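You operate a simulated robot arm through the tools that you are given. There is no shell and no other tool. Be economical: measure what you need, move in short steps, check, and stop when the job is done.

You are at the controls of a simulated two-armed robot. One attempt, no reset.

## Task
Lift the full basket on to the counter, push the shelf in and switch the washer off.
Fine: shut the washer valve too and turn the dial from eco back to off.
Where things are to end (x, y in the base frame): laundry basket within 60 mm of [930, -1010].

The check looks at the end state, three seconds after you hand in, the way a careful person would. Anything else that was tipped, shoved, dropped, spilled or broken makes it a failure.

## Robot
Two 7-joint arms with two-finger parallel grippers on one trunk, on a base that drives. Base frame: it is fixed to the floor where the robot stands at the start and does not move with it; the origin is under the middle of the robot, x ahead of it, y to its left, z up. Lengths are in mm, angles in rad, forces in N, time in s.
The left shoulder is at the start at [70, 133, 1045], the right one opposite. With the tool pointing down near the work surface each hand reaches from about 100 to 640 mm from the robot's upright axis, wherever it stands, measured 20 degrees to its own side. Places, roughly: dryer heat dial [700, 100, 1500]; dryer start button [700, -200, 1500]; laundry counter [1000, -900, 900]; minutes dial [700, 0, 1500]; power button [700, -200, 700]; program dial [700, -100, 700]; pull-out shelf [600, -100, 800]; washer start button [700, -300, 700]; washer valve [1100, -500, 1100]. Payload 1.57 kg a hand.
The tool frame of a hand sits at the grasp point between the pads (the TCP): z along the fingers, y along the line on which they close. The tips reach 30 mm beyond it. Largest opening 80 mm; finger width 17, thickness 12; the body of the gripper, 40 by 82 mm, starts 80 mm behind the TCP.
Orientation is told as [roll, pitch, yaw] about the base's x, y, z axes, in that order, counted from this pose: with the fingers straight down and closing along the base's y, the tool's x points along the base's -x, its y along +y and its z along -z.

## Interface
- The arms move only by the tool arm_command. It takes "left_increments", "right_increments" or both (then of equal length, played together; a hand with none holds still); each is one flat list of numbers, 7 for each row, row after row: the shift along the base's x, y, z in units of 20 mm (1.0 is 20 mm), then the turn, a rotation vector about the base's x, y, z in units of 6 degrees (1.0 is 6 degrees), then the gripper command, from -1 (fully open) to 1 (shut), values between in proportion. In form: [dx, dy, dz, wx, wy, wz, gripper, dx, dy, dz, wx, wy, wz, gripper, ...]. A call has 1 to 8 rows; each row shifts and turns the commanded pose from where the row before left it. A call with a number of a shift or a turn outside -1 to 1 is refused whole. Each row takes 0.2 s and may step no farther than 50 mm and 0.15 rad from the row before; otherwise, or with a gripper value out of range, the whole call is refused. A pose out of reach is approached as far as the arm can. The call stops where the force on the tool passes 40 N (or 10 N more than at its start, if that is more) or the arm is blocked; 0.2 s more then pass. Each finger travels about 153 mm/s and halts on what it meets, pressing with about 39 N; the grip force reading is that of the motor and also rises with nothing between the fingers. The clock runs only during rows and for 0.2 s after the last one: add rows that do not move to give the fingers time. It gives the time, the measured TCP pose, the force on the tool (base axes), the opening and the grip force at its end, in the units of the frame above (readings bear some noise), with the torque about the TCP (base axes, N m) and any sound that the robot's microphone picked up.
- Cameras (640 x 400 px; columns grow to the right, rows downward): "scene" is now at [135.1, -15.2, 1267.6]; the picture's right is [-0.18, -0.98, 0.00], its down [-0.64, 0.12, -0.76] and it looks along [0.75, -0.14, -0.65] (base axes); focal length 214 px, centre (320, 200). "left" rides on the left gripper at [72, 7, -122] in its tool frame; the picture's right is [-0.09, 1.00, 0.00], its down [-0.84, -0.08, -0.54] and it looks along [-0.54, -0.05, 0.84] (tool axes); focal length 238 px, centre (320, 200). "right" rides on the right gripper at [72, -7, -122] in its tool frame; the picture's right is [0.09, 1.00, 0.00], its down [-0.84, 0.08, -0.54] and it looks along [-0.54, 0.05, 0.84] (tool axes); focal length 238 px, centre (320, 200).
- grab_frame(camera): a new picture of that camera. No time passes.
- move_column(by): slides the trunk up (or, below 0, down) by that many mm; the arms and the scene camera ride with it, the base frame stays. It gives what a move gives, with no picture.
- roll_base(legs): drives the robot by 1 to 6 legs, each [ahead, left, turn to the left] in mm, mm and rad, along the robot's own axes; the way and the turn of a leg run together, so that a leg with both is an arc; at most 1500 mm and 3.142 rad a leg. The arms and the cameras ride along, it lands a little off, and it stops where it bumps. It gives what a move gives.
- turn_head(pan, tilt): turns the head with the scene camera to pan (to the left, within 1.501 rad either way) and tilt (down, from -0.506 to 1.204), counted from straight ahead of the robot. It gives what a move gives.
- point_at(camera, pixels): for up to 12 pixels [column, row] of the newest picture of that camera ("zoom" is the newest enlarged one), the place [x, y, z] in the base frame of the surface seen there, good to about 3 mm. No time passes.
- enlarge(camera, box): a new picture of the part [left, top, right, bottom] of that camera's present view, enlarged. No time passes.
- hand_in(): hands the job in; it is judged then, once.

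Go step by step. Measure first, check grasps and placings, and put right what went wrong. The budget is 80 turns and 70 pictures, counting those below and the enlarged ones. Unless the task says otherwise, let go and move clear before handing in, and close with one line.

The tools are called after "Emit:" as name(argument=value, ...) on one line, values as JSON. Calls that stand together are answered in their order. arm_command: Moves the arms, as the interface text tells. Its arguments: {"type":"object","properties":{"left_increments":{"type":"array","items":{"type":"number"}},"right_increments":{"type":"array","items":{"type":"number"}}},"required":[]} The other tools are called the same way: move_column (by) slides the trunk up or down; roll_base (legs) drives the base; turn_head (pan, tilt) turns the head that bears the scene camera; grab_frame (camera) takes a picture; point_at (camera, pixels) gives the place of the surface under pixels of a picture; enlarge (camera, box) takes an enlarged picture of a part of a camera's view; hand_in () hands the job in.

At the start:

```text
t: 0.0
left_tcp_pos: [520.1, 144.3, 1134.8]
left_ee_rot: [-0.001, -0.001, 0.0]
left_contact_force: [-0.3, 0.6, -0.5]
left_ft_torque: [0.04, 0.06, -0.02]
left_opening: 80.3
left_gripper_force: 0.0
right_tcp_pos: [417.6, -341.5, 1098.0]
right_ee_rot: [0.0, 0.0, 0.0]
right_contact_force: [0.6, 0.1, 0.7]
right_ft_torque: [0.01, -0.01, 0.0]
right_opening: 80.0
right_gripper_force: 0.1
trunk travel left (down, up): [-619.0, 321.0]
robot x, y, heading: [-2.5, -0.5, 0.001]
head pan, tilt: [-0.183, 0.703]
```

scene: 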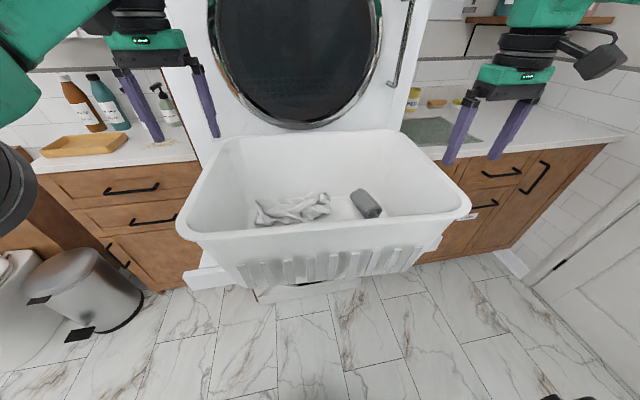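
right: 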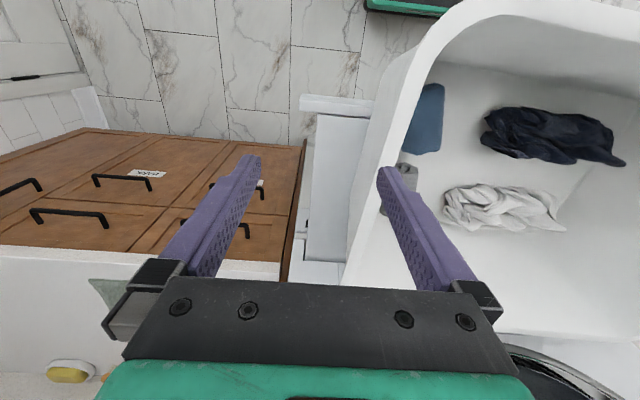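
left: 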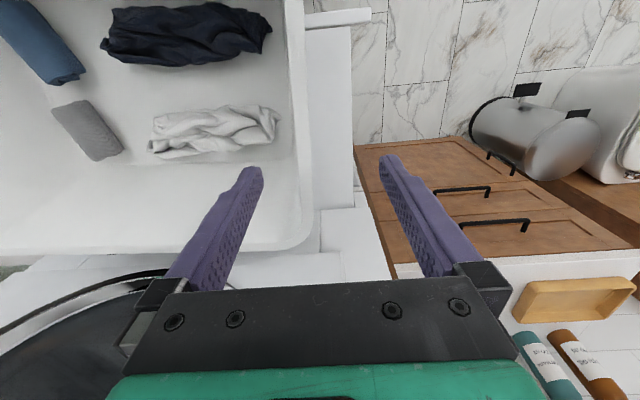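

The scene picture shows the basket on the pulled-out shelf, with rim corners near (213,140), (405,130), (468,208) and (182,228). I'll measure the rim, the counter and other nearby points.

Emit:
point_at(camera="scene", pixels=[[222, 142], [400, 132], [468, 208], [182, 228], [320, 234], [190, 185], [441, 170], [310, 136], [205, 278], [300, 190], [500, 130], [590, 130]])

Emit:
enlarge(camera="scene", box=[160, 100, 500, 310])

Emit:
turn_head(pan=-0.7, tilt=0.3)

Emit:
grab_frame(camera="scene")

```text
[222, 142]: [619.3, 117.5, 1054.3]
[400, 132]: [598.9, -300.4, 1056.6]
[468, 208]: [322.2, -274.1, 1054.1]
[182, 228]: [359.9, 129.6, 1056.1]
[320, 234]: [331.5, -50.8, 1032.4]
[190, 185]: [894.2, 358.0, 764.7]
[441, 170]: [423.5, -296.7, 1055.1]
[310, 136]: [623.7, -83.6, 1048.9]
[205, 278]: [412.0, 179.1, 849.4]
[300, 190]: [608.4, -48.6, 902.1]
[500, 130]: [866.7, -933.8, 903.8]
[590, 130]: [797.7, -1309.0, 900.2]
```

```text
1.88 times, centred on (330, 205) of scene
```

zoom: 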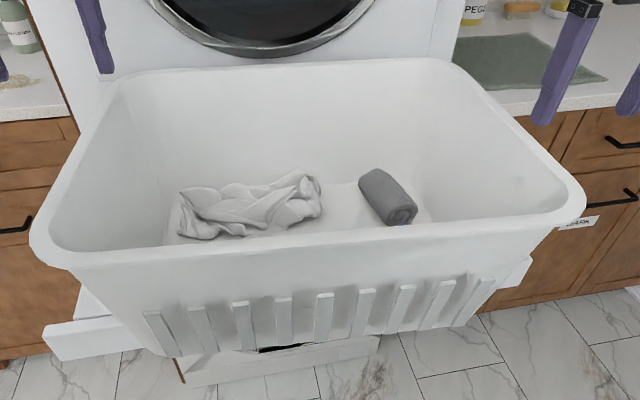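

```text
t: 0.9
left_tcp_pos: [520.6, 142.6, 1134.3]
left_ee_rot: [0.001, -0.001, 0.0]
left_contact_force: [0.8, 0.0, -0.9]
left_ft_torque: [0.0, -0.02, -0.02]
left_opening: 79.9
left_gripper_force: 0.0
right_tcp_pos: [416.9, -340.2, 1098.1]
right_ee_rot: [-0.001, 0.002, 0.001]
right_contact_force: [0.8, 0.0, -0.2]
right_ft_torque: [-0.02, -0.03, 0.0]
right_opening: 79.8
right_gripper_force: 0.0
trunk travel left (down, up): [-619.0, 321.0]
robot x, y, heading: [-0.5, 0.9, 0.001]
head pan, tilt: [-0.7, 0.3]
```

```text
65 pictures are left
```

scene: 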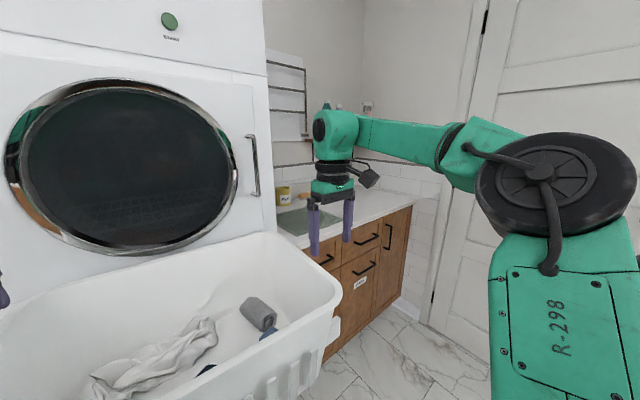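

Next I'll measure the counter, the items on it and the right-hand door and wall.

Emit:
enlarge(camera="scene", box=[240, 40, 480, 190])

Emit:
point_at(camera="scene", pixels=[[411, 205], [380, 221], [400, 197], [380, 190], [283, 192], [300, 190], [275, 224], [285, 230], [440, 290], [305, 72], [305, 130], [170, 20]])

```text
2.67 times, centred on (360, 115) of scene
```

zoom: 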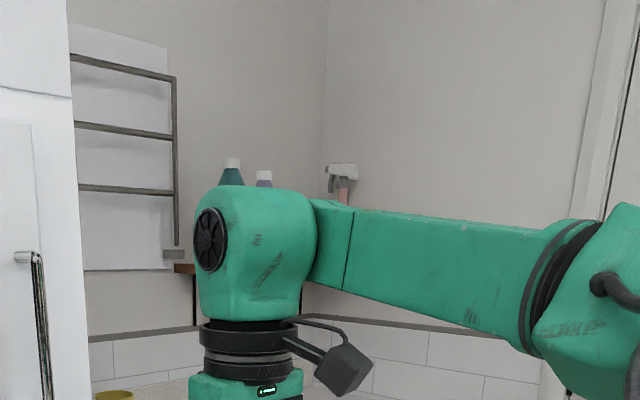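

```text
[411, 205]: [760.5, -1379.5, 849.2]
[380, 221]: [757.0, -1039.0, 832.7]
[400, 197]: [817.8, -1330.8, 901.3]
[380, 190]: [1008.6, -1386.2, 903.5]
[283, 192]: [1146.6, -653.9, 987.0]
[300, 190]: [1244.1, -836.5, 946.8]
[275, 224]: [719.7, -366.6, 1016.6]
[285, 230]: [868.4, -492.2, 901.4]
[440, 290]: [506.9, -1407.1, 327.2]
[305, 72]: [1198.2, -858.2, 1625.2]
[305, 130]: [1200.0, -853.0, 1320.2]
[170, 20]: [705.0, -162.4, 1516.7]
```

I'll check how far the elbow sticks out toward the wall at y≈-1400, and look at the counter's clear area with the head panned further.

Emit:
point_at(camera="scene", pixels=[[555, 190], [460, 150], [630, 190], [540, 300], [630, 300], [340, 130], [305, 160], [560, 250]])

Emit:
grab_frame(camera="right")

Emit:
turn_head(pan=-0.1, tilt=0.9)

Emit:
grab_frame(camera="scene")

```text
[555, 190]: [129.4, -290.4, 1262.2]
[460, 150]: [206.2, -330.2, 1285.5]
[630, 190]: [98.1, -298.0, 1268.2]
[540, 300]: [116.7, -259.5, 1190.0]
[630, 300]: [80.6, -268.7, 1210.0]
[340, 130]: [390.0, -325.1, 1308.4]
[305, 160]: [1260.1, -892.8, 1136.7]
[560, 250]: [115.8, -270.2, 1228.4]
```

```text
63 pictures are left
```

right: 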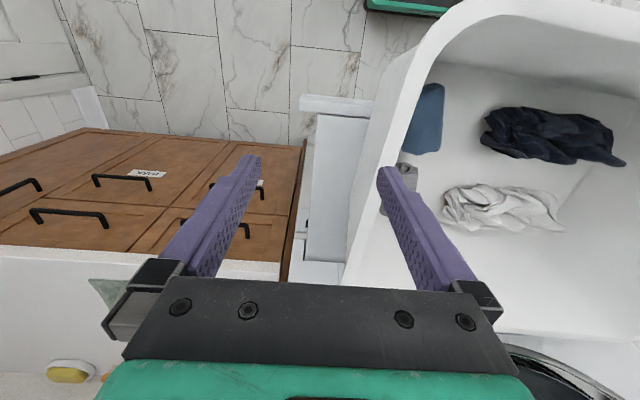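

```text
t: 1.9
left_tcp_pos: [520.8, 142.1, 1134.4]
left_ee_rot: [0.0, 0.001, -0.001]
left_contact_force: [-0.2, 0.3, -0.4]
left_ft_torque: [-0.01, -0.01, 0.0]
left_opening: 80.0
left_gripper_force: 0.0
right_tcp_pos: [417.5, -340.9, 1096.5]
right_ee_rot: [0.0, -0.001, 0.0]
right_contact_force: [0.3, -0.5, 0.2]
right_ft_torque: [0.02, -0.01, -0.01]
right_opening: 80.0
right_gripper_force: 0.1
trunk travel left (down, up): [-619.0, 321.0]
robot x, y, heading: [-1.2, 0.9, -0.001]
head pan, tilt: [-0.099, 0.901]
```

```text
62 pictures are left
```

scene: 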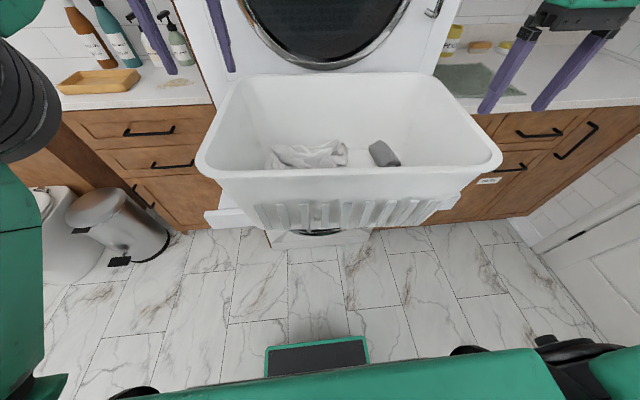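

I'll measure the side rims and inner walls at mid length, and the base front.

Emit:
point_at(camera="scene", pixels=[[212, 125], [219, 125], [228, 125], [222, 150], [473, 120], [466, 120], [458, 120], [318, 340], [340, 172], [340, 76], [198, 165], [502, 158]])

Emit:
grab_frame(camera="left")

Emit:
point_at(camera="left", pixels=[[291, 40], [302, 40], [300, 120], [312, 120], [284, 120], [325, 235], [270, 248], [210, 45], [40, 40], [90, 130], [210, 130], [180, 245]])

Emit:
point_at(camera="right", pixels=[[415, 40], [405, 60], [425, 60], [440, 60], [380, 180], [365, 200], [355, 230], [365, 230], [560, 5], [375, 270], [345, 190], [320, 105]])

```text
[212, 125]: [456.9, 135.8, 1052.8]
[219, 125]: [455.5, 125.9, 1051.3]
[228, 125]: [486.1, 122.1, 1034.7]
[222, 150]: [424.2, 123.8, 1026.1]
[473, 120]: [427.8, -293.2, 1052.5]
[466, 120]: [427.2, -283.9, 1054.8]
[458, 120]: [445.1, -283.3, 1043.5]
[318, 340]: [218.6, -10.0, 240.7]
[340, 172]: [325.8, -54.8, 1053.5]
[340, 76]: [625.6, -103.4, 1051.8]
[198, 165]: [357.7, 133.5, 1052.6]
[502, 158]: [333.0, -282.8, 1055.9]
```

```text
61 pictures are left
```

left: 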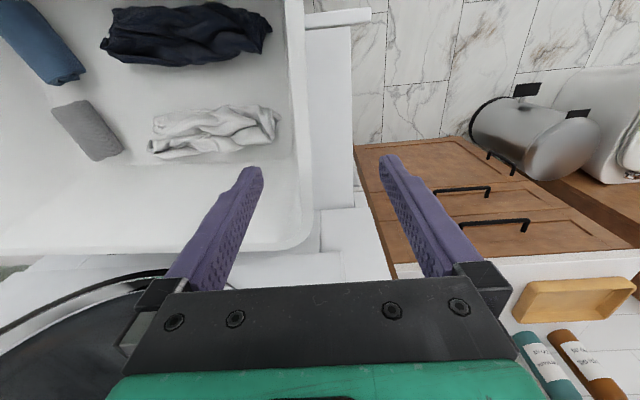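

```text
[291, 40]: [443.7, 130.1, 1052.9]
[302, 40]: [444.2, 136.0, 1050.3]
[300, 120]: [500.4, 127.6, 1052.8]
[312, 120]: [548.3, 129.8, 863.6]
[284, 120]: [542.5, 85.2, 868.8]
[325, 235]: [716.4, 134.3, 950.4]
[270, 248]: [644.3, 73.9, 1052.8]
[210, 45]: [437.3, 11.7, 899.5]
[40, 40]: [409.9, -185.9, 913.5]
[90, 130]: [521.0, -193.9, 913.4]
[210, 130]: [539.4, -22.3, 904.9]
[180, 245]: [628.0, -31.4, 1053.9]
```

```text
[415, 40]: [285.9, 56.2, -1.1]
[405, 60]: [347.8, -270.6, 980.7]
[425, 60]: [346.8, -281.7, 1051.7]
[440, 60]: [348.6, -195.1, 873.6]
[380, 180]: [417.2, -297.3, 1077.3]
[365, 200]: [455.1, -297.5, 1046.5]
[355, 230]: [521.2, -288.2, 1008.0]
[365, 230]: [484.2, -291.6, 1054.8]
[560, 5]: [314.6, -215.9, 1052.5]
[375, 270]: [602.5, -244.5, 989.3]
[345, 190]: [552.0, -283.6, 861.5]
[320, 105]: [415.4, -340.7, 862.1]
```

The basket is yawed by about -0.05 rad with its centre at about (475,-81). Its side rims are at about (485,129) and (465,-291), z 1053. I'll bring both open hands astride the side rims.

Emit:
arm_command(left_increments=[-0.6, -0.225, 0, 0, 0, -0.17, -1, -0.6, -0.225, 0, 0, 0, -0.17, -1, -0.6, -0.225, 0, 0, 0, -0.17, -1, 0, 0, -0.94, 0, 0, 0, -1, 0, 0, -0.94, 0, 0, 0, -1, 0, 0, -0.94, 0, 0, 0, -1, 0, 0, -0.94, 0, 0, 0, -1, 0, 0, -0.94, 0, 0, 0, -1], right_increments=[0.8, 0.84, 0, 0, 0, -0.17, -1, 0.8, 0.84, 0, 0, 0, -0.17, -1, 0.8, 0.84, 0, 0, 0, -0.17, -1, 0, 0, -0.57, 0, 0, 0, -1, 0, 0, -0.57, 0, 0, 0, -1, 0, 0, -0.57, 0, 0, 0, -1, 0, 0, -0.57, 0, 0, 0, -1, 0, 0, -0.57, 0, 0, 0, -1])

Emit:
grab_frame(camera="right")

Emit:
grab_frame(camera="left")

```text
t: 3.4
left_tcp_pos: [481.1, 127.3, 1083.2]
left_ee_rot: [0.0, -0.004, -0.055]
left_contact_force: [0.6, -0.4, 0.1]
left_ft_torque: [0.03, 0.01, -0.01]
left_opening: 80.1
left_gripper_force: 0.1
right_tcp_pos: [472.0, -339.9, 1080.2]
right_ee_rot: [0.011, -0.025, -0.049]
right_contact_force: [-1.9, -1.3, 19.0]
right_ft_torque: [0.96, 0.18, 0.13]
right_opening: 77.9
right_gripper_force: 0.0
right hand out of reach, approached as far as the arm can: row 1, 2, 3
trunk travel left (down, up): [-619.0, 321.0]
robot x, y, heading: [-1.2, 0.2, -0.003]
head pan, tilt: [-0.099, 0.901]
stopped in row 7 (right hand): the force on the tool passed its limit at 51 N (the readings are from after the stop); the commanded pose is now the measured one
```

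```text
60 pictures are left
```

right: 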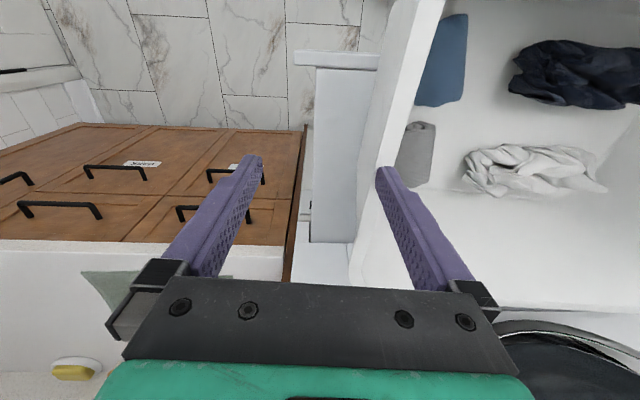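

```text
59 pictures are left
```

left: 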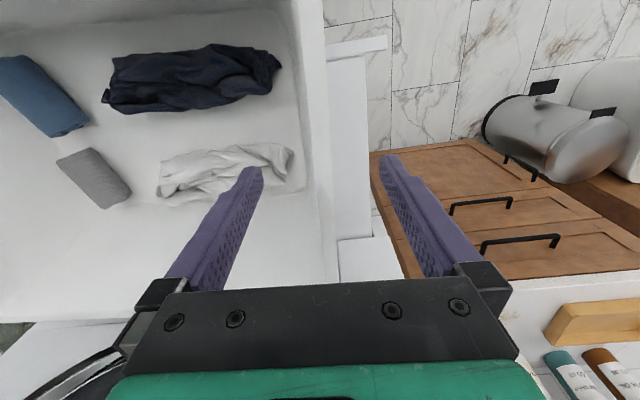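

The right hand ran out of reach and its inner finger touched the rim at 19 N. I'll raise the trunk so that both hands work lower relative to the shoulders.

Emit:
move_column(by=170)

Emit:
point_at(camera="left", pixels=[[306, 80], [313, 80], [300, 20], [318, 200]])

Emit:
grab_frame(camera="scene")

```text
t: 5.3
left_tcp_pos: [484.4, 127.7, 1252.5]
left_ee_rot: [0.0, -0.002, -0.052]
left_contact_force: [0.6, 0.1, -0.8]
left_ft_torque: [0.02, -0.02, 0.01]
left_opening: 80.1
left_gripper_force: 0.0
right_tcp_pos: [474.5, -339.6, 1247.8]
right_ee_rot: [0.008, -0.02, -0.052]
right_contact_force: [0.1, -0.5, -0.9]
right_ft_torque: [0.0, 0.03, 0.0]
right_opening: 80.1
right_gripper_force: 0.1
trunk travel left (down, up): [-789.0, 151.0]
robot x, y, heading: [2.2, -0.3, -0.001]
head pan, tilt: [-0.099, 0.901]
```

```text
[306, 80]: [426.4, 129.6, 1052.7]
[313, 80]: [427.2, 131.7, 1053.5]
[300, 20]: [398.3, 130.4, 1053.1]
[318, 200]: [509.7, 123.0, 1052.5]
```

```text
58 pictures are left
```

scene: 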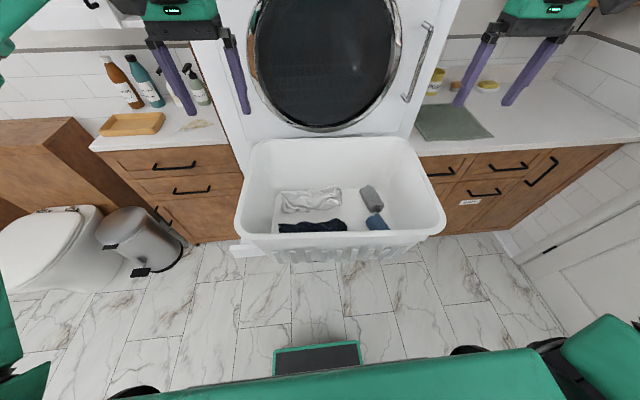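

The basket appears unmoved, and I'll re-measure its rim from the new view.

Emit:
point_at(camera="scene", pixels=[[344, 236], [300, 237], [400, 233], [243, 185], [247, 185], [251, 185], [430, 180], [426, 180], [422, 180], [340, 140], [300, 140], [385, 138]])

Emit:
enlarge(camera="scene", box=[220, 120, 460, 270])

```text
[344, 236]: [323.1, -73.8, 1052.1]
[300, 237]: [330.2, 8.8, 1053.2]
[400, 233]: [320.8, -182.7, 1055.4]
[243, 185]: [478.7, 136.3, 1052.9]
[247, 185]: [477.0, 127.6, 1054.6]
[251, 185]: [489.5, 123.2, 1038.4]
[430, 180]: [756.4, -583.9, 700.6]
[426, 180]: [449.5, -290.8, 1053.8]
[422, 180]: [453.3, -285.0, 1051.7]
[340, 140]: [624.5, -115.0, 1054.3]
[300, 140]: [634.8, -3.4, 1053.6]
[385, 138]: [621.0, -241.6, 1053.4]
```

```text
2.67 times, centred on (340, 195) of scene
```

zoom: 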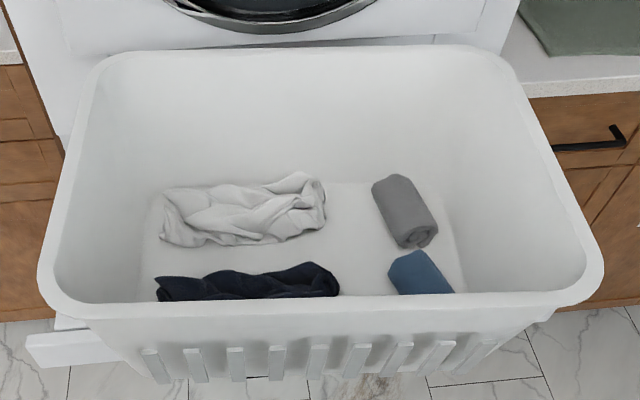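

The rim is still at (485,129) and (463,-289). I'll align at this height and then descend partway.

Emit:
arm_command(left_increments=[0, 0.03, 0, 0, 0, 0, -1, 0, 0.03, 0, 0, 0, 0, -1, 0, 0, 0, 0, 0, 0, -1, 0, 0, -1, 0, 0, 0, -1, 0, 0, -1, 0, 0, 0, -1, 0, 0, -1, 0, 0, 0, -1, 0, 0, -1, 0, 0, 0, -1, 0, 0, -1, 0, 0, 0, -1], right_increments=[-0.19, 0.84, 0, -0.03, 0.07, 0, -1, -0.19, 0.84, 0, -0.03, 0.07, 0, -1, -0.19, 0.84, 0, -0.03, 0.07, 0, -1, 0, 0, -1, 0, 0, 0, -1, 0, 0, -1, 0, 0, 0, -1, 0, 0, -1, 0, 0, 0, -1, 0, 0, -1, 0, 0, 0, -1, 0, 0, -1, 0, 0, 0, -1])

```text
t: 7.1
left_tcp_pos: [485.5, 127.8, 1149.8]
left_ee_rot: [-0.001, 0.0, -0.054]
left_contact_force: [0.0, -0.4, -0.7]
left_ft_torque: [0.04, 0.02, 0.0]
left_opening: 80.0
left_gripper_force: 0.0
right_tcp_pos: [466.6, -344.4, 1151.2]
right_ee_rot: [-0.001, 0.001, -0.049]
right_contact_force: [0.6, 0.1, 0.5]
right_ft_torque: [0.0, 0.04, -0.04]
right_opening: 79.9
right_gripper_force: 0.0
right hand out of reach, approached as far as the arm can: row 1, 2, 3, 6
trunk travel left (down, up): [-789.0, 151.0]
robot x, y, heading: [1.0, -3.4, -0.002]
head pan, tilt: [-0.099, 0.901]
```

The right hand did not move inward. I'll try that shift alone in small steps at this lower height.

Emit:
arm_command(right_increments=[0, 0.5, 0, 0, 0, 0, -1, 0, 0.5, 0, 0, 0, 0, -1, 0, 0, 0, 0, 0, 0, -1])

```text
t: 7.9
left_tcp_pos: [483.7, 127.6, 1150.5]
left_ee_rot: [0.0, -0.003, -0.052]
left_contact_force: [-0.1, 0.4, -0.3]
left_ft_torque: [-0.03, -0.02, 0.0]
left_opening: 79.9
left_gripper_force: 0.2
right_tcp_pos: [466.6, -344.0, 1150.8]
right_ee_rot: [0.0, 0.002, -0.046]
right_contact_force: [0.3, -0.1, 0.5]
right_ft_torque: [0.02, 0.0, -0.02]
right_opening: 79.9
right_gripper_force: 0.0
right hand out of reach, approached as far as the arm can: row 1, 2
trunk travel left (down, up): [-789.0, 151.0]
robot x, y, heading: [-3.5, 3.8, -0.0]
head pan, tilt: [-0.099, 0.901]
```

The right hand seems barred from moving inward past about 344 mm. I'll shift the base 55 mm left so that it sits over its rim, then correct the left hand.

Emit:
roll_base(legs=[[0, 55, 0]])

```text
t: 8.8
left_tcp_pos: [483.2, 174.2, 1151.8]
left_ee_rot: [0.005, 0.002, -0.054]
left_contact_force: [0.5, 0.1, 0.2]
left_ft_torque: [0.04, -0.01, 0.01]
left_opening: 79.9
left_gripper_force: 0.0
right_tcp_pos: [466.3, -297.6, 1149.6]
right_ee_rot: [0.006, 0.003, -0.05]
right_contact_force: [0.3, -0.8, -0.1]
right_ft_torque: [0.06, 0.01, 0.02]
right_opening: 80.2
right_gripper_force: 0.1
trunk travel left (down, up): [-789.0, 151.0]
robot x, y, heading: [0.7, 53.1, -0.004]
head pan, tilt: [-0.099, 0.901]
```

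The right hand is 8 mm short, so I'll nudge the base and move the left hand inward.

Emit:
roll_base(legs=[[0, 9, 0]])

Emit:
arm_command(left_increments=[0, -0.85, 0, 0, 0, 0, -1, 0, -0.85, 0, 0, 0, 0, -1, 0, -0.85, 0, 0, 0, 0, -1, 0, 0, 0, 0, 0, 0, -1])

```text
t: 9.6
left_tcp_pos: [484.7, 188.4, 1151.3]
left_ee_rot: [0.001, -0.002, -0.056]
left_contact_force: [0.1, -0.5, 0.8]
left_ft_torque: [-0.01, 0.01, -0.01]
left_opening: 79.9
left_gripper_force: 0.1
right_tcp_pos: [466.7, -285.3, 1152.0]
right_ee_rot: [0.003, 0.001, -0.05]
right_contact_force: [-0.5, 0.0, 0.3]
right_ft_torque: [0.01, 0.02, -0.05]
right_opening: 79.7
right_gripper_force: 0.0
trunk travel left (down, up): [-789.0, 151.0]
robot x, y, heading: [2.3, 61.5, -0.001]
head pan, tilt: [-0.099, 0.901]
```

```text
t: 10.6
left_tcp_pos: [483.0, 139.2, 1151.1]
left_ee_rot: [0.0, -0.003, -0.053]
left_contact_force: [-0.6, -0.9, -0.2]
left_ft_torque: [-0.02, -0.01, 0.01]
left_opening: 79.9
left_gripper_force: 0.1
right_tcp_pos: [467.0, -282.9, 1152.2]
right_ee_rot: [-0.001, 0.0, -0.048]
right_contact_force: [-0.5, -0.4, -0.5]
right_ft_torque: [0.01, 0.04, 0.02]
right_opening: 80.0
right_gripper_force: 0.1
trunk travel left (down, up): [-789.0, 151.0]
robot x, y, heading: [-1.6, 63.6, -0.002]
head pan, tilt: [-0.099, 0.901]
```

Both hands are close; I'll make the last sideways trims and descend to z≈1040 with the grippers open.

Emit:
arm_command(left_increments=[0, -0.25, 0, 0, 0, 0, -1, 0, -0.25, 0, 0, 0, 0, -1, 0, 0, -0.92, 0, 0, 0, -1, 0, 0, -0.92, 0, 0, 0, -1, 0, 0, -0.92, 0, 0, 0, -1, 0, 0, -0.92, 0, 0, 0, -1, 0, 0, -0.92, 0, 0, 0, -1, 0, 0, -0.92, 0, 0, 0, -1], right_increments=[0, -0.13, 0, 0, 0, 0, -1, 0, -0.13, 0, 0, 0, 0, -1, 0, 0, -0.92, 0, 0, 0, -1, 0, 0, -0.92, 0, 0, 0, -1, 0, 0, -0.92, 0, 0, 0, -1, 0, 0, -0.92, 0, 0, 0, -1, 0, 0, -0.92, 0, 0, 0, -1, 0, 0, -0.92, 0, 0, 0, -1])

Emit:
grab_frame(camera="scene")

```text
t: 12.4
left_tcp_pos: [484.4, 129.1, 1039.8]
left_ee_rot: [0.001, -0.004, -0.054]
left_contact_force: [0.6, 0.2, 0.2]
left_ft_torque: [0.0, 0.06, 0.0]
left_opening: 79.9
left_gripper_force: 0.1
right_tcp_pos: [468.3, -288.7, 1040.5]
right_ee_rot: [0.001, 0.002, -0.05]
right_contact_force: [0.7, 0.2, 1.0]
right_ft_torque: [0.02, 0.02, 0.0]
right_opening: 79.9
right_gripper_force: 0.0
trunk travel left (down, up): [-789.0, 151.0]
robot x, y, heading: [-0.1, 61.1, -0.006]
head pan, tilt: [-0.099, 0.901]
```

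```text
56 pictures are left
```

scene: 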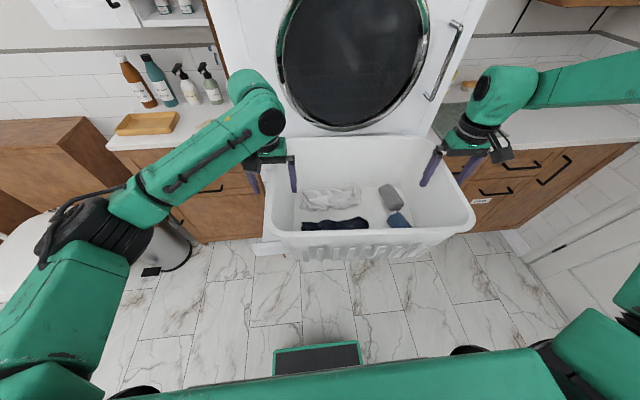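

Both hands straddle the side rims at z 1040 with no contact. I'll close both grippers.

Emit:
arm_command(left_increments=[0, 0, 0, 0, 0, 0, 0, 0, 0, 0, 0, 0, 0, 1, 0, 0, 0, 0, 0, 0, 1, 0, 0, 0, 0, 0, 0, 1], right_increments=[0, 0, 0, 0, 0, 0, 0, 0, 0, 0, 0, 0, 0, 1, 0, 0, 0, 0, 0, 0, 1, 0, 0, 0, 0, 0, 0, 1])

```text
t: 13.4
left_tcp_pos: [483.6, 124.9, 1040.5]
left_ee_rot: [-0.011, -0.002, -0.061]
left_contact_force: [-3.9, -35.2, 0.9]
left_ft_torque: [-1.47, 0.62, -0.23]
left_opening: 8.7
left_gripper_force: 27.8
right_tcp_pos: [465.7, -285.6, 1041.5]
right_ee_rot: [0.011, 0.001, -0.05]
right_contact_force: [3.5, 36.0, 0.0]
right_ft_torque: [1.46, 0.21, -0.24]
right_opening: 9.1
right_gripper_force: 27.7
trunk travel left (down, up): [-789.0, 151.0]
robot x, y, heading: [2.0, 64.8, -0.002]
head pan, tilt: [-0.099, 0.901]
```

Both rims are gripped at about 9 mm, but the hands strain outward against the rims by 35 N. I'll relax that with a small inward trim.

Emit:
arm_command(left_increments=[0, -0.2, 0, 0, 0, 0, 1, 0, 0, 0, 0, 0, 0, 1], right_increments=[0, 0.2, 0, 0, 0, 0, 1, 0, 0, 0, 0, 0, 0, 1])

```text
t: 14.0
left_tcp_pos: [484.2, 124.7, 1040.8]
left_ee_rot: [0.0, -0.002, -0.055]
left_contact_force: [-2.2, -16.0, 1.7]
left_ft_torque: [-1.32, 0.36, -0.34]
left_opening: 9.5
left_gripper_force: 27.8
right_tcp_pos: [467.1, -284.9, 1040.4]
right_ee_rot: [0.003, 0.003, -0.049]
right_contact_force: [2.7, 15.2, 0.0]
right_ft_torque: [1.33, 0.29, -0.34]
right_opening: 9.4
right_gripper_force: 27.7
trunk travel left (down, up): [-789.0, 151.0]
robot x, y, heading: [-1.8, 61.3, -0.002]
head pan, tilt: [-0.099, 0.901]
```

The side load is down to 15 N. I'll lift a little with the trunk and check the load.

Emit:
move_column(by=30)

Emit:
grab_frame(camera="scene")

```text
t: 14.7
left_tcp_pos: [484.9, 124.5, 1069.8]
left_ee_rot: [0.0, 0.001, -0.054]
left_contact_force: [-1.3, -12.0, -5.2]
left_ft_torque: [-1.23, 0.14, -0.33]
left_opening: 9.3
left_gripper_force: 27.9
right_tcp_pos: [467.9, -284.8, 1070.0]
right_ee_rot: [0.0, 0.004, -0.05]
right_contact_force: [1.7, 11.7, -5.1]
right_ft_torque: [1.27, -0.07, -0.37]
right_opening: 9.3
right_gripper_force: 27.8
trunk travel left (down, up): [-819.0, 121.0]
robot x, y, heading: [-1.0, 63.4, 0.001]
head pan, tilt: [-0.099, 0.901]
```

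```text
55 pictures are left
```

scene: 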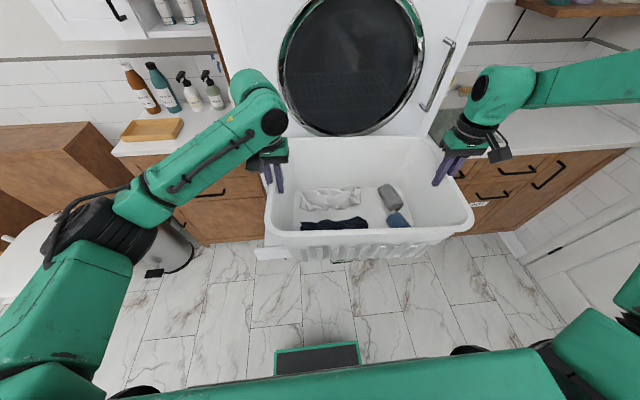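

The basket hangs level, at about 5 N per hand. I'll raise it well above the counter.

Emit:
move_column(by=105)

Emit:
roll_base(legs=[[-40, 0, 0], [0, -400, 0]])

Emit:
turn_head(pan=-0.6, tilt=0.6)

Emit:
grab_frame(camera="scene")

```text
t: 16.1
left_tcp_pos: [485.6, 124.2, 1174.2]
left_ee_rot: [0.0, 0.001, -0.056]
left_contact_force: [-2.7, -5.6, -5.2]
left_ft_torque: [-1.19, 0.32, -0.35]
left_opening: 9.1
left_gripper_force: 27.2
right_tcp_pos: [468.2, -285.0, 1174.4]
right_ee_rot: [0.0, 0.004, -0.051]
right_contact_force: [2.0, 5.3, -4.0]
right_ft_torque: [1.16, -0.3, -0.44]
right_opening: 9.3
right_gripper_force: 28.0
trunk travel left (down, up): [-924.0, 16.0]
robot x, y, heading: [2.2, 65.3, -0.004]
head pan, tilt: [-0.099, 0.901]
```

```text
t: 19.1
left_tcp_pos: [446.1, -281.3, 1174.6]
left_ee_rot: [0.001, 0.001, -0.058]
left_contact_force: [-0.9, 3.5, -5.3]
left_ft_torque: [-1.13, 0.0, -0.35]
left_opening: 9.4
left_gripper_force: 27.1
right_tcp_pos: [426.7, -691.4, 1175.7]
right_ee_rot: [0.0, 0.003, -0.051]
right_contact_force: [2.0, -1.8, -4.6]
right_ft_torque: [1.1, 0.04, -0.39]
right_opening: 9.5
right_gripper_force: 27.4
trunk travel left (down, up): [-924.0, 16.0]
robot x, y, heading: [-41.1, -344.8, -0.001]
head pan, tilt: [-0.099, 0.901]
```

```text
t: 20.0
left_tcp_pos: [445.0, -283.5, 1175.2]
left_ee_rot: [0.0, 0.003, -0.057]
left_contact_force: [-1.5, 2.7, -4.7]
left_ft_torque: [-1.18, -0.01, -0.31]
left_opening: 9.1
left_gripper_force: 27.7
right_tcp_pos: [425.7, -694.5, 1174.6]
right_ee_rot: [0.002, 0.003, -0.052]
right_contact_force: [1.5, -2.0, -4.8]
right_ft_torque: [1.12, 0.07, -0.39]
right_opening: 9.1
right_gripper_force: 27.7
trunk travel left (down, up): [-924.0, 16.0]
robot x, y, heading: [-41.2, -343.7, 0.003]
head pan, tilt: [-0.6, 0.6]
```

```text
54 pictures are left
```

scene: 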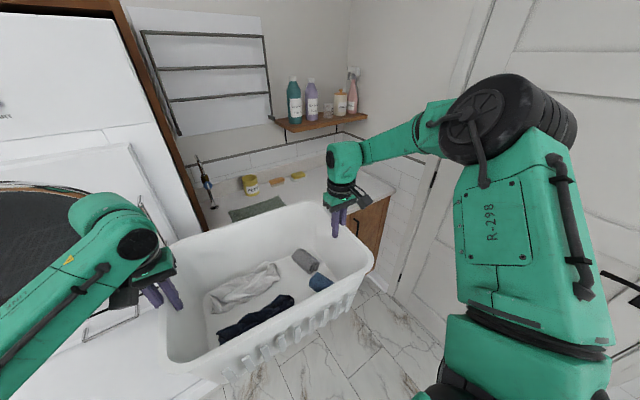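

The counter is visible now. I'll measure the wall shelf with bottles, the peg jar, the sponges and the mat before going in.

Emit:
point_at(camera="scene", pixels=[[285, 125], [365, 115], [325, 122], [250, 185], [277, 183], [297, 175], [230, 212], [284, 204], [310, 195], [210, 190], [353, 100], [330, 210]])

Emit:
enlarge(camera="scene", box=[180, 80, 420, 230])

```text
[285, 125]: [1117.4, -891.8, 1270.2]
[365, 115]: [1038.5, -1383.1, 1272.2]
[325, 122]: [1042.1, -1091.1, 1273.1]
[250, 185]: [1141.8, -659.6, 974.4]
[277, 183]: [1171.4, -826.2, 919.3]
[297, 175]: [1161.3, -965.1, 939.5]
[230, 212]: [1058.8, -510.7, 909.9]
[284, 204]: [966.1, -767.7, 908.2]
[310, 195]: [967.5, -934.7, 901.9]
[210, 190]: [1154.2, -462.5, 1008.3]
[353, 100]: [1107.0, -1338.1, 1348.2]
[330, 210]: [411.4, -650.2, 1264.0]
```

```text
2.67 times, centred on (300, 155) of scene
```

zoom: 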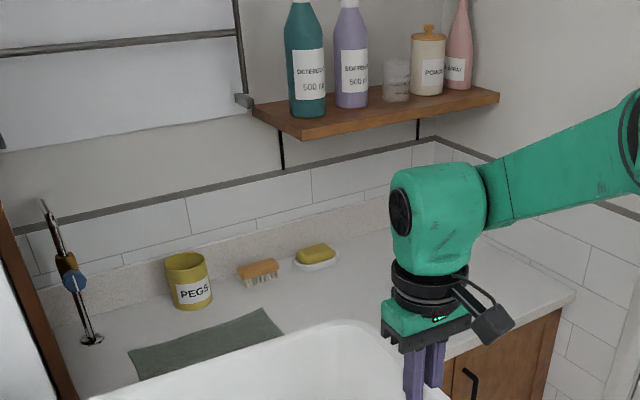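

Clearances are fine: the wall shelf's front edge is at x≈1040 and the mat ends near y≈-770. I'll drive right the rest of the way.

Emit:
roll_base(legs=[[0, -524, 0]])

Emit:
grab_frame(camera="scene")

```text
t: 23.1
left_tcp_pos: [445.0, -798.7, 1174.2]
left_ee_rot: [-0.002, -0.001, -0.046]
left_contact_force: [-1.5, 2.2, -4.7]
left_ft_torque: [-1.16, 0.05, -0.37]
left_opening: 9.4
left_gripper_force: 27.3
right_tcp_pos: [430.7, -1207.6, 1174.9]
right_ee_rot: [-0.003, 0.003, -0.042]
right_contact_force: [1.3, -2.4, -5.0]
right_ft_torque: [1.15, 0.0, -0.42]
right_opening: 9.2
right_gripper_force: 27.7
trunk travel left (down, up): [-924.0, 16.0]
robot x, y, heading: [-41.0, -864.7, 0.008]
head pan, tilt: [-0.6, 0.6]
```

```text
52 pictures are left
```

scene: 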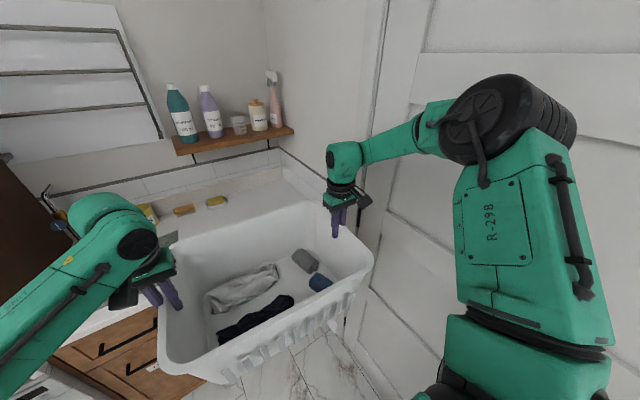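

I'll check the elbow-to-wall gap and the shelf's underside before driving in.

Emit:
point_at(camera="scene", pixels=[[560, 120], [520, 90], [440, 110], [560, 220], [330, 150], [180, 152], [290, 130], [420, 200], [80, 200], [130, 320], [510, 50], [205, 200]])

Emit:
roll_base(legs=[[250, 0, -0.005]])

Emit:
grab_frame(camera="scene")

```text
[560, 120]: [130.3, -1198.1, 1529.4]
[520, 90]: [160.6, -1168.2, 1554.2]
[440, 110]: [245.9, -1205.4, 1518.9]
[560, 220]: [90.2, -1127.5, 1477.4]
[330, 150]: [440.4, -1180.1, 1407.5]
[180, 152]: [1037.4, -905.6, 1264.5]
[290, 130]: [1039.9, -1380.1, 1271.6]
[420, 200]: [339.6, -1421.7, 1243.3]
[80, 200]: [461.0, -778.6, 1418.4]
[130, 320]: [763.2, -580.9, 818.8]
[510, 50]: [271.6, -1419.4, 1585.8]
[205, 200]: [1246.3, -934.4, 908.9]
```

```text
t: 24.9
left_tcp_pos: [686.9, -802.1, 1176.1]
left_ee_rot: [0.0, -0.002, -0.05]
left_contact_force: [-2.0, 2.4, -4.0]
left_ft_torque: [-1.12, 0.27, -0.38]
left_opening: 9.4
left_gripper_force: 27.8
right_tcp_pos: [671.2, -1211.1, 1175.9]
right_ee_rot: [0.002, 0.001, -0.045]
right_contact_force: [2.3, -2.3, -4.3]
right_ft_torque: [1.08, -0.31, -0.41]
right_opening: 9.2
right_gripper_force: 27.7
trunk travel left (down, up): [-924.0, 16.0]
robot x, y, heading: [205.6, -864.1, 0.001]
head pan, tilt: [-0.6, 0.6]
```

```text
51 pictures are left
```

scene: 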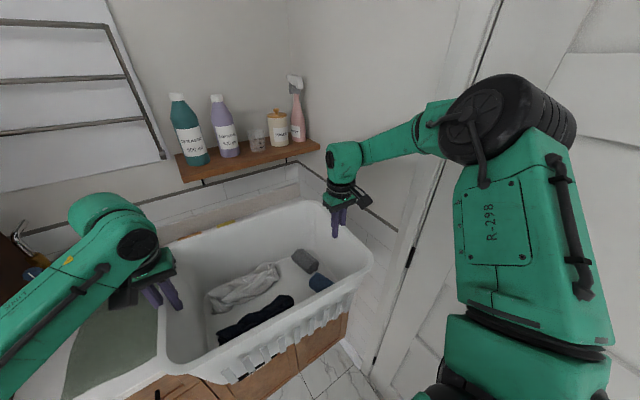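

The gaps look good, and the basket centre is at (679,-1006). I'll drive ahead 247 mm and check.

Emit:
roll_base(legs=[[150, 0, 0], [97, 0, 0]])

Emit:
turn_head(pan=-0.3, tilt=0.75)

Emit:
grab_frame(camera="scene")

```text
t: 27.0
left_tcp_pos: [927.0, -799.2, 1177.7]
left_ee_rot: [0.0, -0.005, -0.051]
left_contact_force: [-2.7, 2.3, -4.4]
left_ft_torque: [-1.11, 0.28, -0.39]
left_opening: 9.1
left_gripper_force: 27.6
right_tcp_pos: [911.5, -1210.4, 1179.8]
right_ee_rot: [0.001, -0.002, -0.044]
right_contact_force: [1.6, -1.8, -4.8]
right_ft_torque: [1.13, -0.3, -0.41]
right_opening: 9.1
right_gripper_force: 27.6
trunk travel left (down, up): [-924.0, 16.0]
robot x, y, heading: [451.5, -860.3, 0.004]
head pan, tilt: [-0.6, 0.6]
```

```text
t: 27.8
left_tcp_pos: [936.5, -800.4, 1173.3]
left_ee_rot: [0.001, 0.005, -0.051]
left_contact_force: [-0.5, 2.3, -5.9]
left_ft_torque: [-1.19, -0.09, -0.32]
left_opening: 9.3
left_gripper_force: 28.1
right_tcp_pos: [920.6, -1210.0, 1174.2]
right_ee_rot: [0.0, 0.003, -0.045]
right_contact_force: [1.5, -1.1, -4.2]
right_ft_torque: [1.16, 0.13, -0.37]
right_opening: 9.1
right_gripper_force: 27.5
trunk travel left (down, up): [-924.0, 16.0]
robot x, y, heading: [446.1, -864.4, 0.001]
head pan, tilt: [-0.3, 0.75]
```

```text
50 pictures are left
```

scene: 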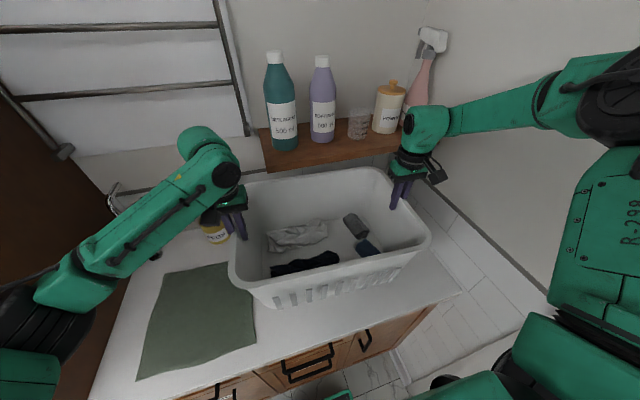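

The basket is over the target with its centre at about (928,-1005). I'll check the mat edge and then lower with the trunk.

Emit:
point_at(camera="scene", pixels=[[256, 340], [250, 300], [236, 270], [330, 310], [408, 270], [340, 255], [330, 240], [425, 250], [245, 283]])

Emit:
move_column(by=-70)

```text
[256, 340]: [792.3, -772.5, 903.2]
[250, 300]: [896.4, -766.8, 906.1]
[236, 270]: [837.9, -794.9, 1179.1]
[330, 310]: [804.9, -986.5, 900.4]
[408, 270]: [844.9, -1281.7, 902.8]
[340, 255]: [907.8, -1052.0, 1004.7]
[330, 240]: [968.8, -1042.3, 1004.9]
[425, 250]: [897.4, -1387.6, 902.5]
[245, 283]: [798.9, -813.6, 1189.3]
```

```text
t: 28.8
left_tcp_pos: [934.7, -799.3, 1104.5]
left_ee_rot: [-0.001, 0.002, -0.051]
left_contact_force: [-1.2, 2.5, -4.5]
left_ft_torque: [-1.1, 0.31, -0.34]
left_opening: 9.2
left_gripper_force: 28.1
right_tcp_pos: [919.0, -1210.0, 1105.3]
right_ee_rot: [0.0, 0.002, -0.045]
right_contact_force: [1.4, -2.0, -4.6]
right_ft_torque: [1.07, -0.27, -0.42]
right_opening: 9.0
right_gripper_force: 28.1
trunk travel left (down, up): [-854.0, 86.0]
robot x, y, heading: [452.8, -865.4, 0.001]
head pan, tilt: [-0.3, 0.75]
```

The basket is still hanging free and should touch near TCP z≈1080. I'll lower it the rest of the way in smaller steps.

Emit:
move_column(by=-18)

Emit:
move_column(by=-6)

```text
t: 29.5
left_tcp_pos: [936.7, -800.1, 1086.0]
left_ee_rot: [0.0, 0.001, -0.051]
left_contact_force: [-1.6, 3.1, -4.5]
left_ft_torque: [-1.1, 0.28, -0.36]
left_opening: 9.1
left_gripper_force: 27.7
right_tcp_pos: [919.5, -1208.4, 1086.5]
right_ee_rot: [0.0, 0.003, -0.045]
right_contact_force: [1.8, -1.2, -4.1]
right_ft_torque: [1.07, -0.27, -0.42]
right_opening: 9.2
right_gripper_force: 28.2
trunk travel left (down, up): [-836.0, 104.0]
robot x, y, heading: [452.7, -864.3, 0.002]
head pan, tilt: [-0.3, 0.75]
```

```text
t: 30.0
left_tcp_pos: [936.2, -799.9, 1080.8]
left_ee_rot: [-0.001, 0.003, -0.051]
left_contact_force: [-2.0, 0.9, -4.8]
left_ft_torque: [-1.09, 0.23, -0.33]
left_opening: 9.4
left_gripper_force: 28.2
right_tcp_pos: [920.3, -1209.6, 1080.2]
right_ee_rot: [-0.001, 0.002, -0.046]
right_contact_force: [1.7, -2.9, -4.0]
right_ft_torque: [1.1, -0.19, -0.42]
right_opening: 9.3
right_gripper_force: 27.9
trunk travel left (down, up): [-830.0, 110.0]
robot x, y, heading: [451.9, -866.3, 0.004]
head pan, tilt: [-0.3, 0.75]
```

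Emit:
move_column(by=-4)

Emit:
move_column(by=-3)

Emit:
grab_frame(camera="scene")

```text
t: 30.6
left_tcp_pos: [934.4, -799.0, 1079.9]
left_ee_rot: [0.0, 0.0, -0.051]
left_contact_force: [1.2, 3.1, 8.6]
left_ft_torque: [-1.09, 0.73, -0.4]
left_opening: 9.2
left_gripper_force: 27.5
right_tcp_pos: [918.8, -1209.2, 1078.7]
right_ee_rot: [0.0, 0.0, -0.046]
right_contact_force: [3.4, -5.1, 7.9]
right_ft_torque: [1.16, 0.64, -0.33]
right_opening: 9.4
right_gripper_force: 27.8
trunk travel left (down, up): [-826.0, 114.0]
robot x, y, heading: [453.5, -864.1, 0.005]
head pan, tilt: [-0.3, 0.75]
```

```text
t: 31.1
left_tcp_pos: [933.3, -801.1, 1077.3]
left_ee_rot: [-0.002, -0.004, -0.052]
left_contact_force: [7.7, 0.2, 21.7]
left_ft_torque: [-1.2, -0.15, -0.46]
left_opening: 10.2
left_gripper_force: 28.0
right_tcp_pos: [917.7, -1208.9, 1078.3]
right_ee_rot: [0.0, -0.004, -0.048]
right_contact_force: [6.7, -7.1, 21.5]
right_ft_torque: [1.1, -0.21, -0.49]
right_opening: 10.0
right_gripper_force: 27.8
trunk travel left (down, up): [-823.0, 117.0]
robot x, y, heading: [455.2, -869.2, 0.003]
head pan, tilt: [-0.3, 0.75]
```

```text
49 pictures are left
```

scene: 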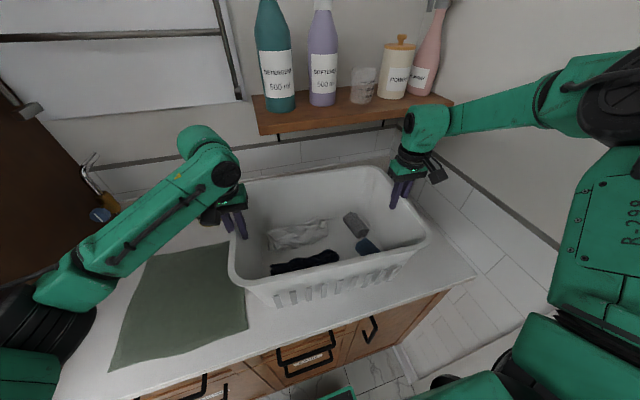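

The basket is seated at 21 N up on each hand. I'll relax by 3 mm, open both grippers and rise clear.

Emit:
move_column(by=4)

Emit:
arm_command(left_increments=[0, 0, 0, 0, 0, 0, 0.3, 0, 0, 0, 0, 0, 0, -1, 0, 0, 0, 0, 0, 0, -1, 0, 0, 0, 0, 0, 0, -1], right_increments=[0, 0, 0, 0, 0, 0, 0.3, 0, 0, 0, 0, 0, 0, -1, 0, 0, 0, 0, 0, 0, -1, 0, 0, 0, 0, 0, 0, -1])

Emit:
move_column(by=110)

Emit:
grab_frame(camera="scene")

```text
t: 31.6
left_tcp_pos: [933.7, -801.3, 1076.7]
left_ee_rot: [0.002, 0.006, -0.052]
left_contact_force: [-1.3, -0.2, 4.7]
left_ft_torque: [-1.22, -0.01, -0.34]
left_opening: 9.7
left_gripper_force: 28.0
right_tcp_pos: [916.7, -1209.7, 1077.8]
right_ee_rot: [0.001, 0.006, -0.048]
right_contact_force: [5.0, -3.4, 2.3]
right_ft_torque: [1.12, -0.96, -0.46]
right_opening: 9.4
right_gripper_force: 28.3
trunk travel left (down, up): [-827.0, 113.0]
robot x, y, heading: [450.3, -860.5, 0.0]
head pan, tilt: [-0.3, 0.75]
```

```text
t: 32.6
left_tcp_pos: [934.6, -800.4, 1077.6]
left_ee_rot: [0.0, 0.0, -0.05]
left_contact_force: [0.6, -0.1, 0.6]
left_ft_torque: [-0.02, 0.01, -0.02]
left_opening: 80.3
left_gripper_force: 0.0
right_tcp_pos: [917.5, -1209.2, 1078.4]
right_ee_rot: [-0.001, 0.002, -0.047]
right_contact_force: [0.5, -0.3, -0.6]
right_ft_torque: [-0.03, 0.01, 0.0]
right_opening: 80.1
right_gripper_force: 0.1
trunk travel left (down, up): [-827.0, 113.0]
robot x, y, heading: [452.0, -864.3, 0.004]
head pan, tilt: [-0.3, 0.75]
```

```text
t: 34.0
left_tcp_pos: [934.9, -799.1, 1188.1]
left_ee_rot: [0.001, 0.0, -0.052]
left_contact_force: [1.5, 0.5, -0.5]
left_ft_torque: [-0.03, 0.01, 0.02]
left_opening: 79.9
left_gripper_force: 0.0
right_tcp_pos: [918.9, -1209.6, 1189.0]
right_ee_rot: [0.001, 0.002, -0.044]
right_contact_force: [-0.4, 0.1, 1.1]
right_ft_torque: [0.01, -0.01, 0.01]
right_opening: 80.0
right_gripper_force: 0.1
trunk travel left (down, up): [-937.0, 3.0]
robot x, y, heading: [448.5, -867.3, 0.008]
head pan, tilt: [-0.3, 0.75]
```

```text
48 pictures are left
```

scene: 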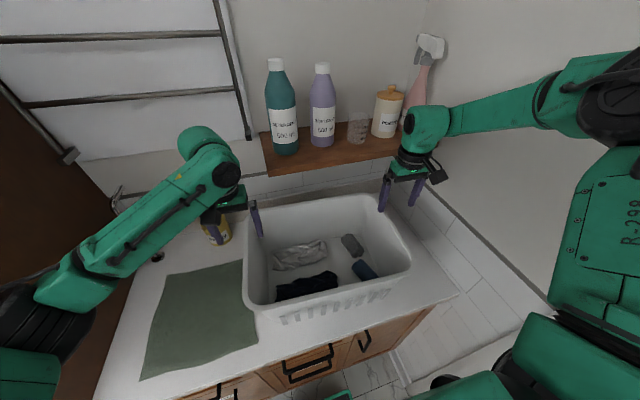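

The basket rests on the counter, its contents intact. I'll back out and look at the valve.

Emit:
roll_base(legs=[[-400, 0, 0], [0, 300, 0]])

Emit:
turn_head(pan=0.1, tilt=0.35)

Emit:
grab_frame(camera="scene")

```text
t: 38.1
left_tcp_pos: [537.2, -506.3, 1189.4]
left_ee_rot: [0.002, 0.0, -0.046]
left_contact_force: [-0.2, -0.8, -0.3]
left_ft_torque: [0.02, 0.0, -0.05]
left_opening: 79.9
left_gripper_force: 0.0
right_tcp_pos: [522.8, -916.4, 1189.3]
right_ee_rot: [0.001, 0.002, -0.042]
right_contact_force: [0.3, -0.8, 0.1]
right_ft_torque: [0.01, 0.01, 0.04]
right_opening: 79.9
right_gripper_force: 0.0
trunk travel left (down, up): [-937.0, 3.0]
robot x, y, heading: [53.2, -569.4, 0.004]
head pan, tilt: [-0.3, 0.75]
```

```text
t: 39.0
left_tcp_pos: [536.9, -502.2, 1187.7]
left_ee_rot: [-0.001, 0.001, -0.048]
left_contact_force: [-0.7, -0.4, -0.3]
left_ft_torque: [-0.01, -0.03, 0.02]
left_opening: 80.3
left_gripper_force: 0.1
right_tcp_pos: [521.3, -913.2, 1188.9]
right_ee_rot: [0.002, 0.001, -0.042]
right_contact_force: [0.9, 0.4, 0.7]
right_ft_torque: [0.01, 0.02, -0.02]
right_opening: 79.9
right_gripper_force: 0.1
trunk travel left (down, up): [-937.0, 3.0]
robot x, y, heading: [52.5, -570.1, 0.004]
head pan, tilt: [0.099, 0.351]
```

```text
47 pictures are left
```

scene: 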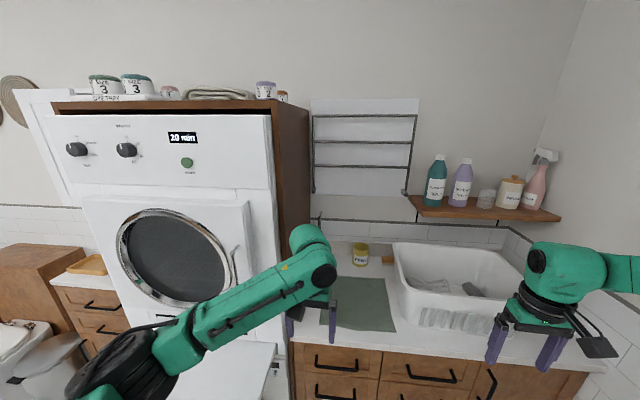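

The left arm hides the valve; I'll strafe left to see past it.

Emit:
roll_base(legs=[[0, 140, 0]])

Emit:
enlarge(camera="scene", box=[280, 180, 440, 280])

Emit:
grab_frame(camera="scene")

```text
t: 40.3
left_tcp_pos: [536.9, -368.1, 1188.6]
left_ee_rot: [0.003, 0.0, -0.049]
left_contact_force: [-0.4, -0.6, 0.6]
left_ft_torque: [0.05, -0.01, 0.0]
left_opening: 80.0
left_gripper_force: 0.0
right_tcp_pos: [521.4, -778.8, 1187.4]
right_ee_rot: [0.002, 0.005, -0.043]
right_contact_force: [-0.5, 0.7, -1.5]
right_ft_torque: [0.01, 0.05, -0.01]
right_opening: 80.3
right_gripper_force: 0.1
trunk travel left (down, up): [-937.0, 3.0]
robot x, y, heading: [52.1, -433.0, 0.005]
head pan, tilt: [0.099, 0.351]
```

```text
4.00 times, centred on (360, 230) of scene
```

zoom: 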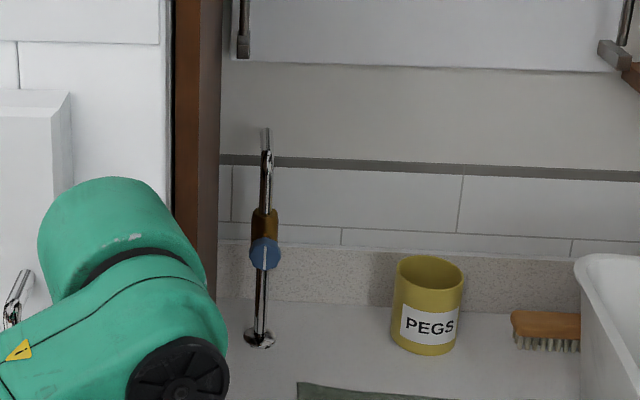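

```text
45 pictures are left
```

scene: 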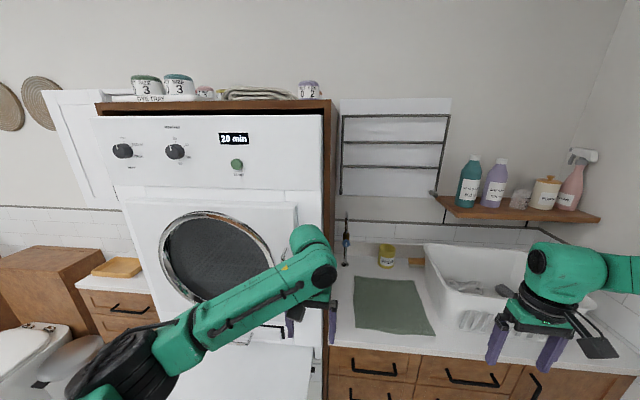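

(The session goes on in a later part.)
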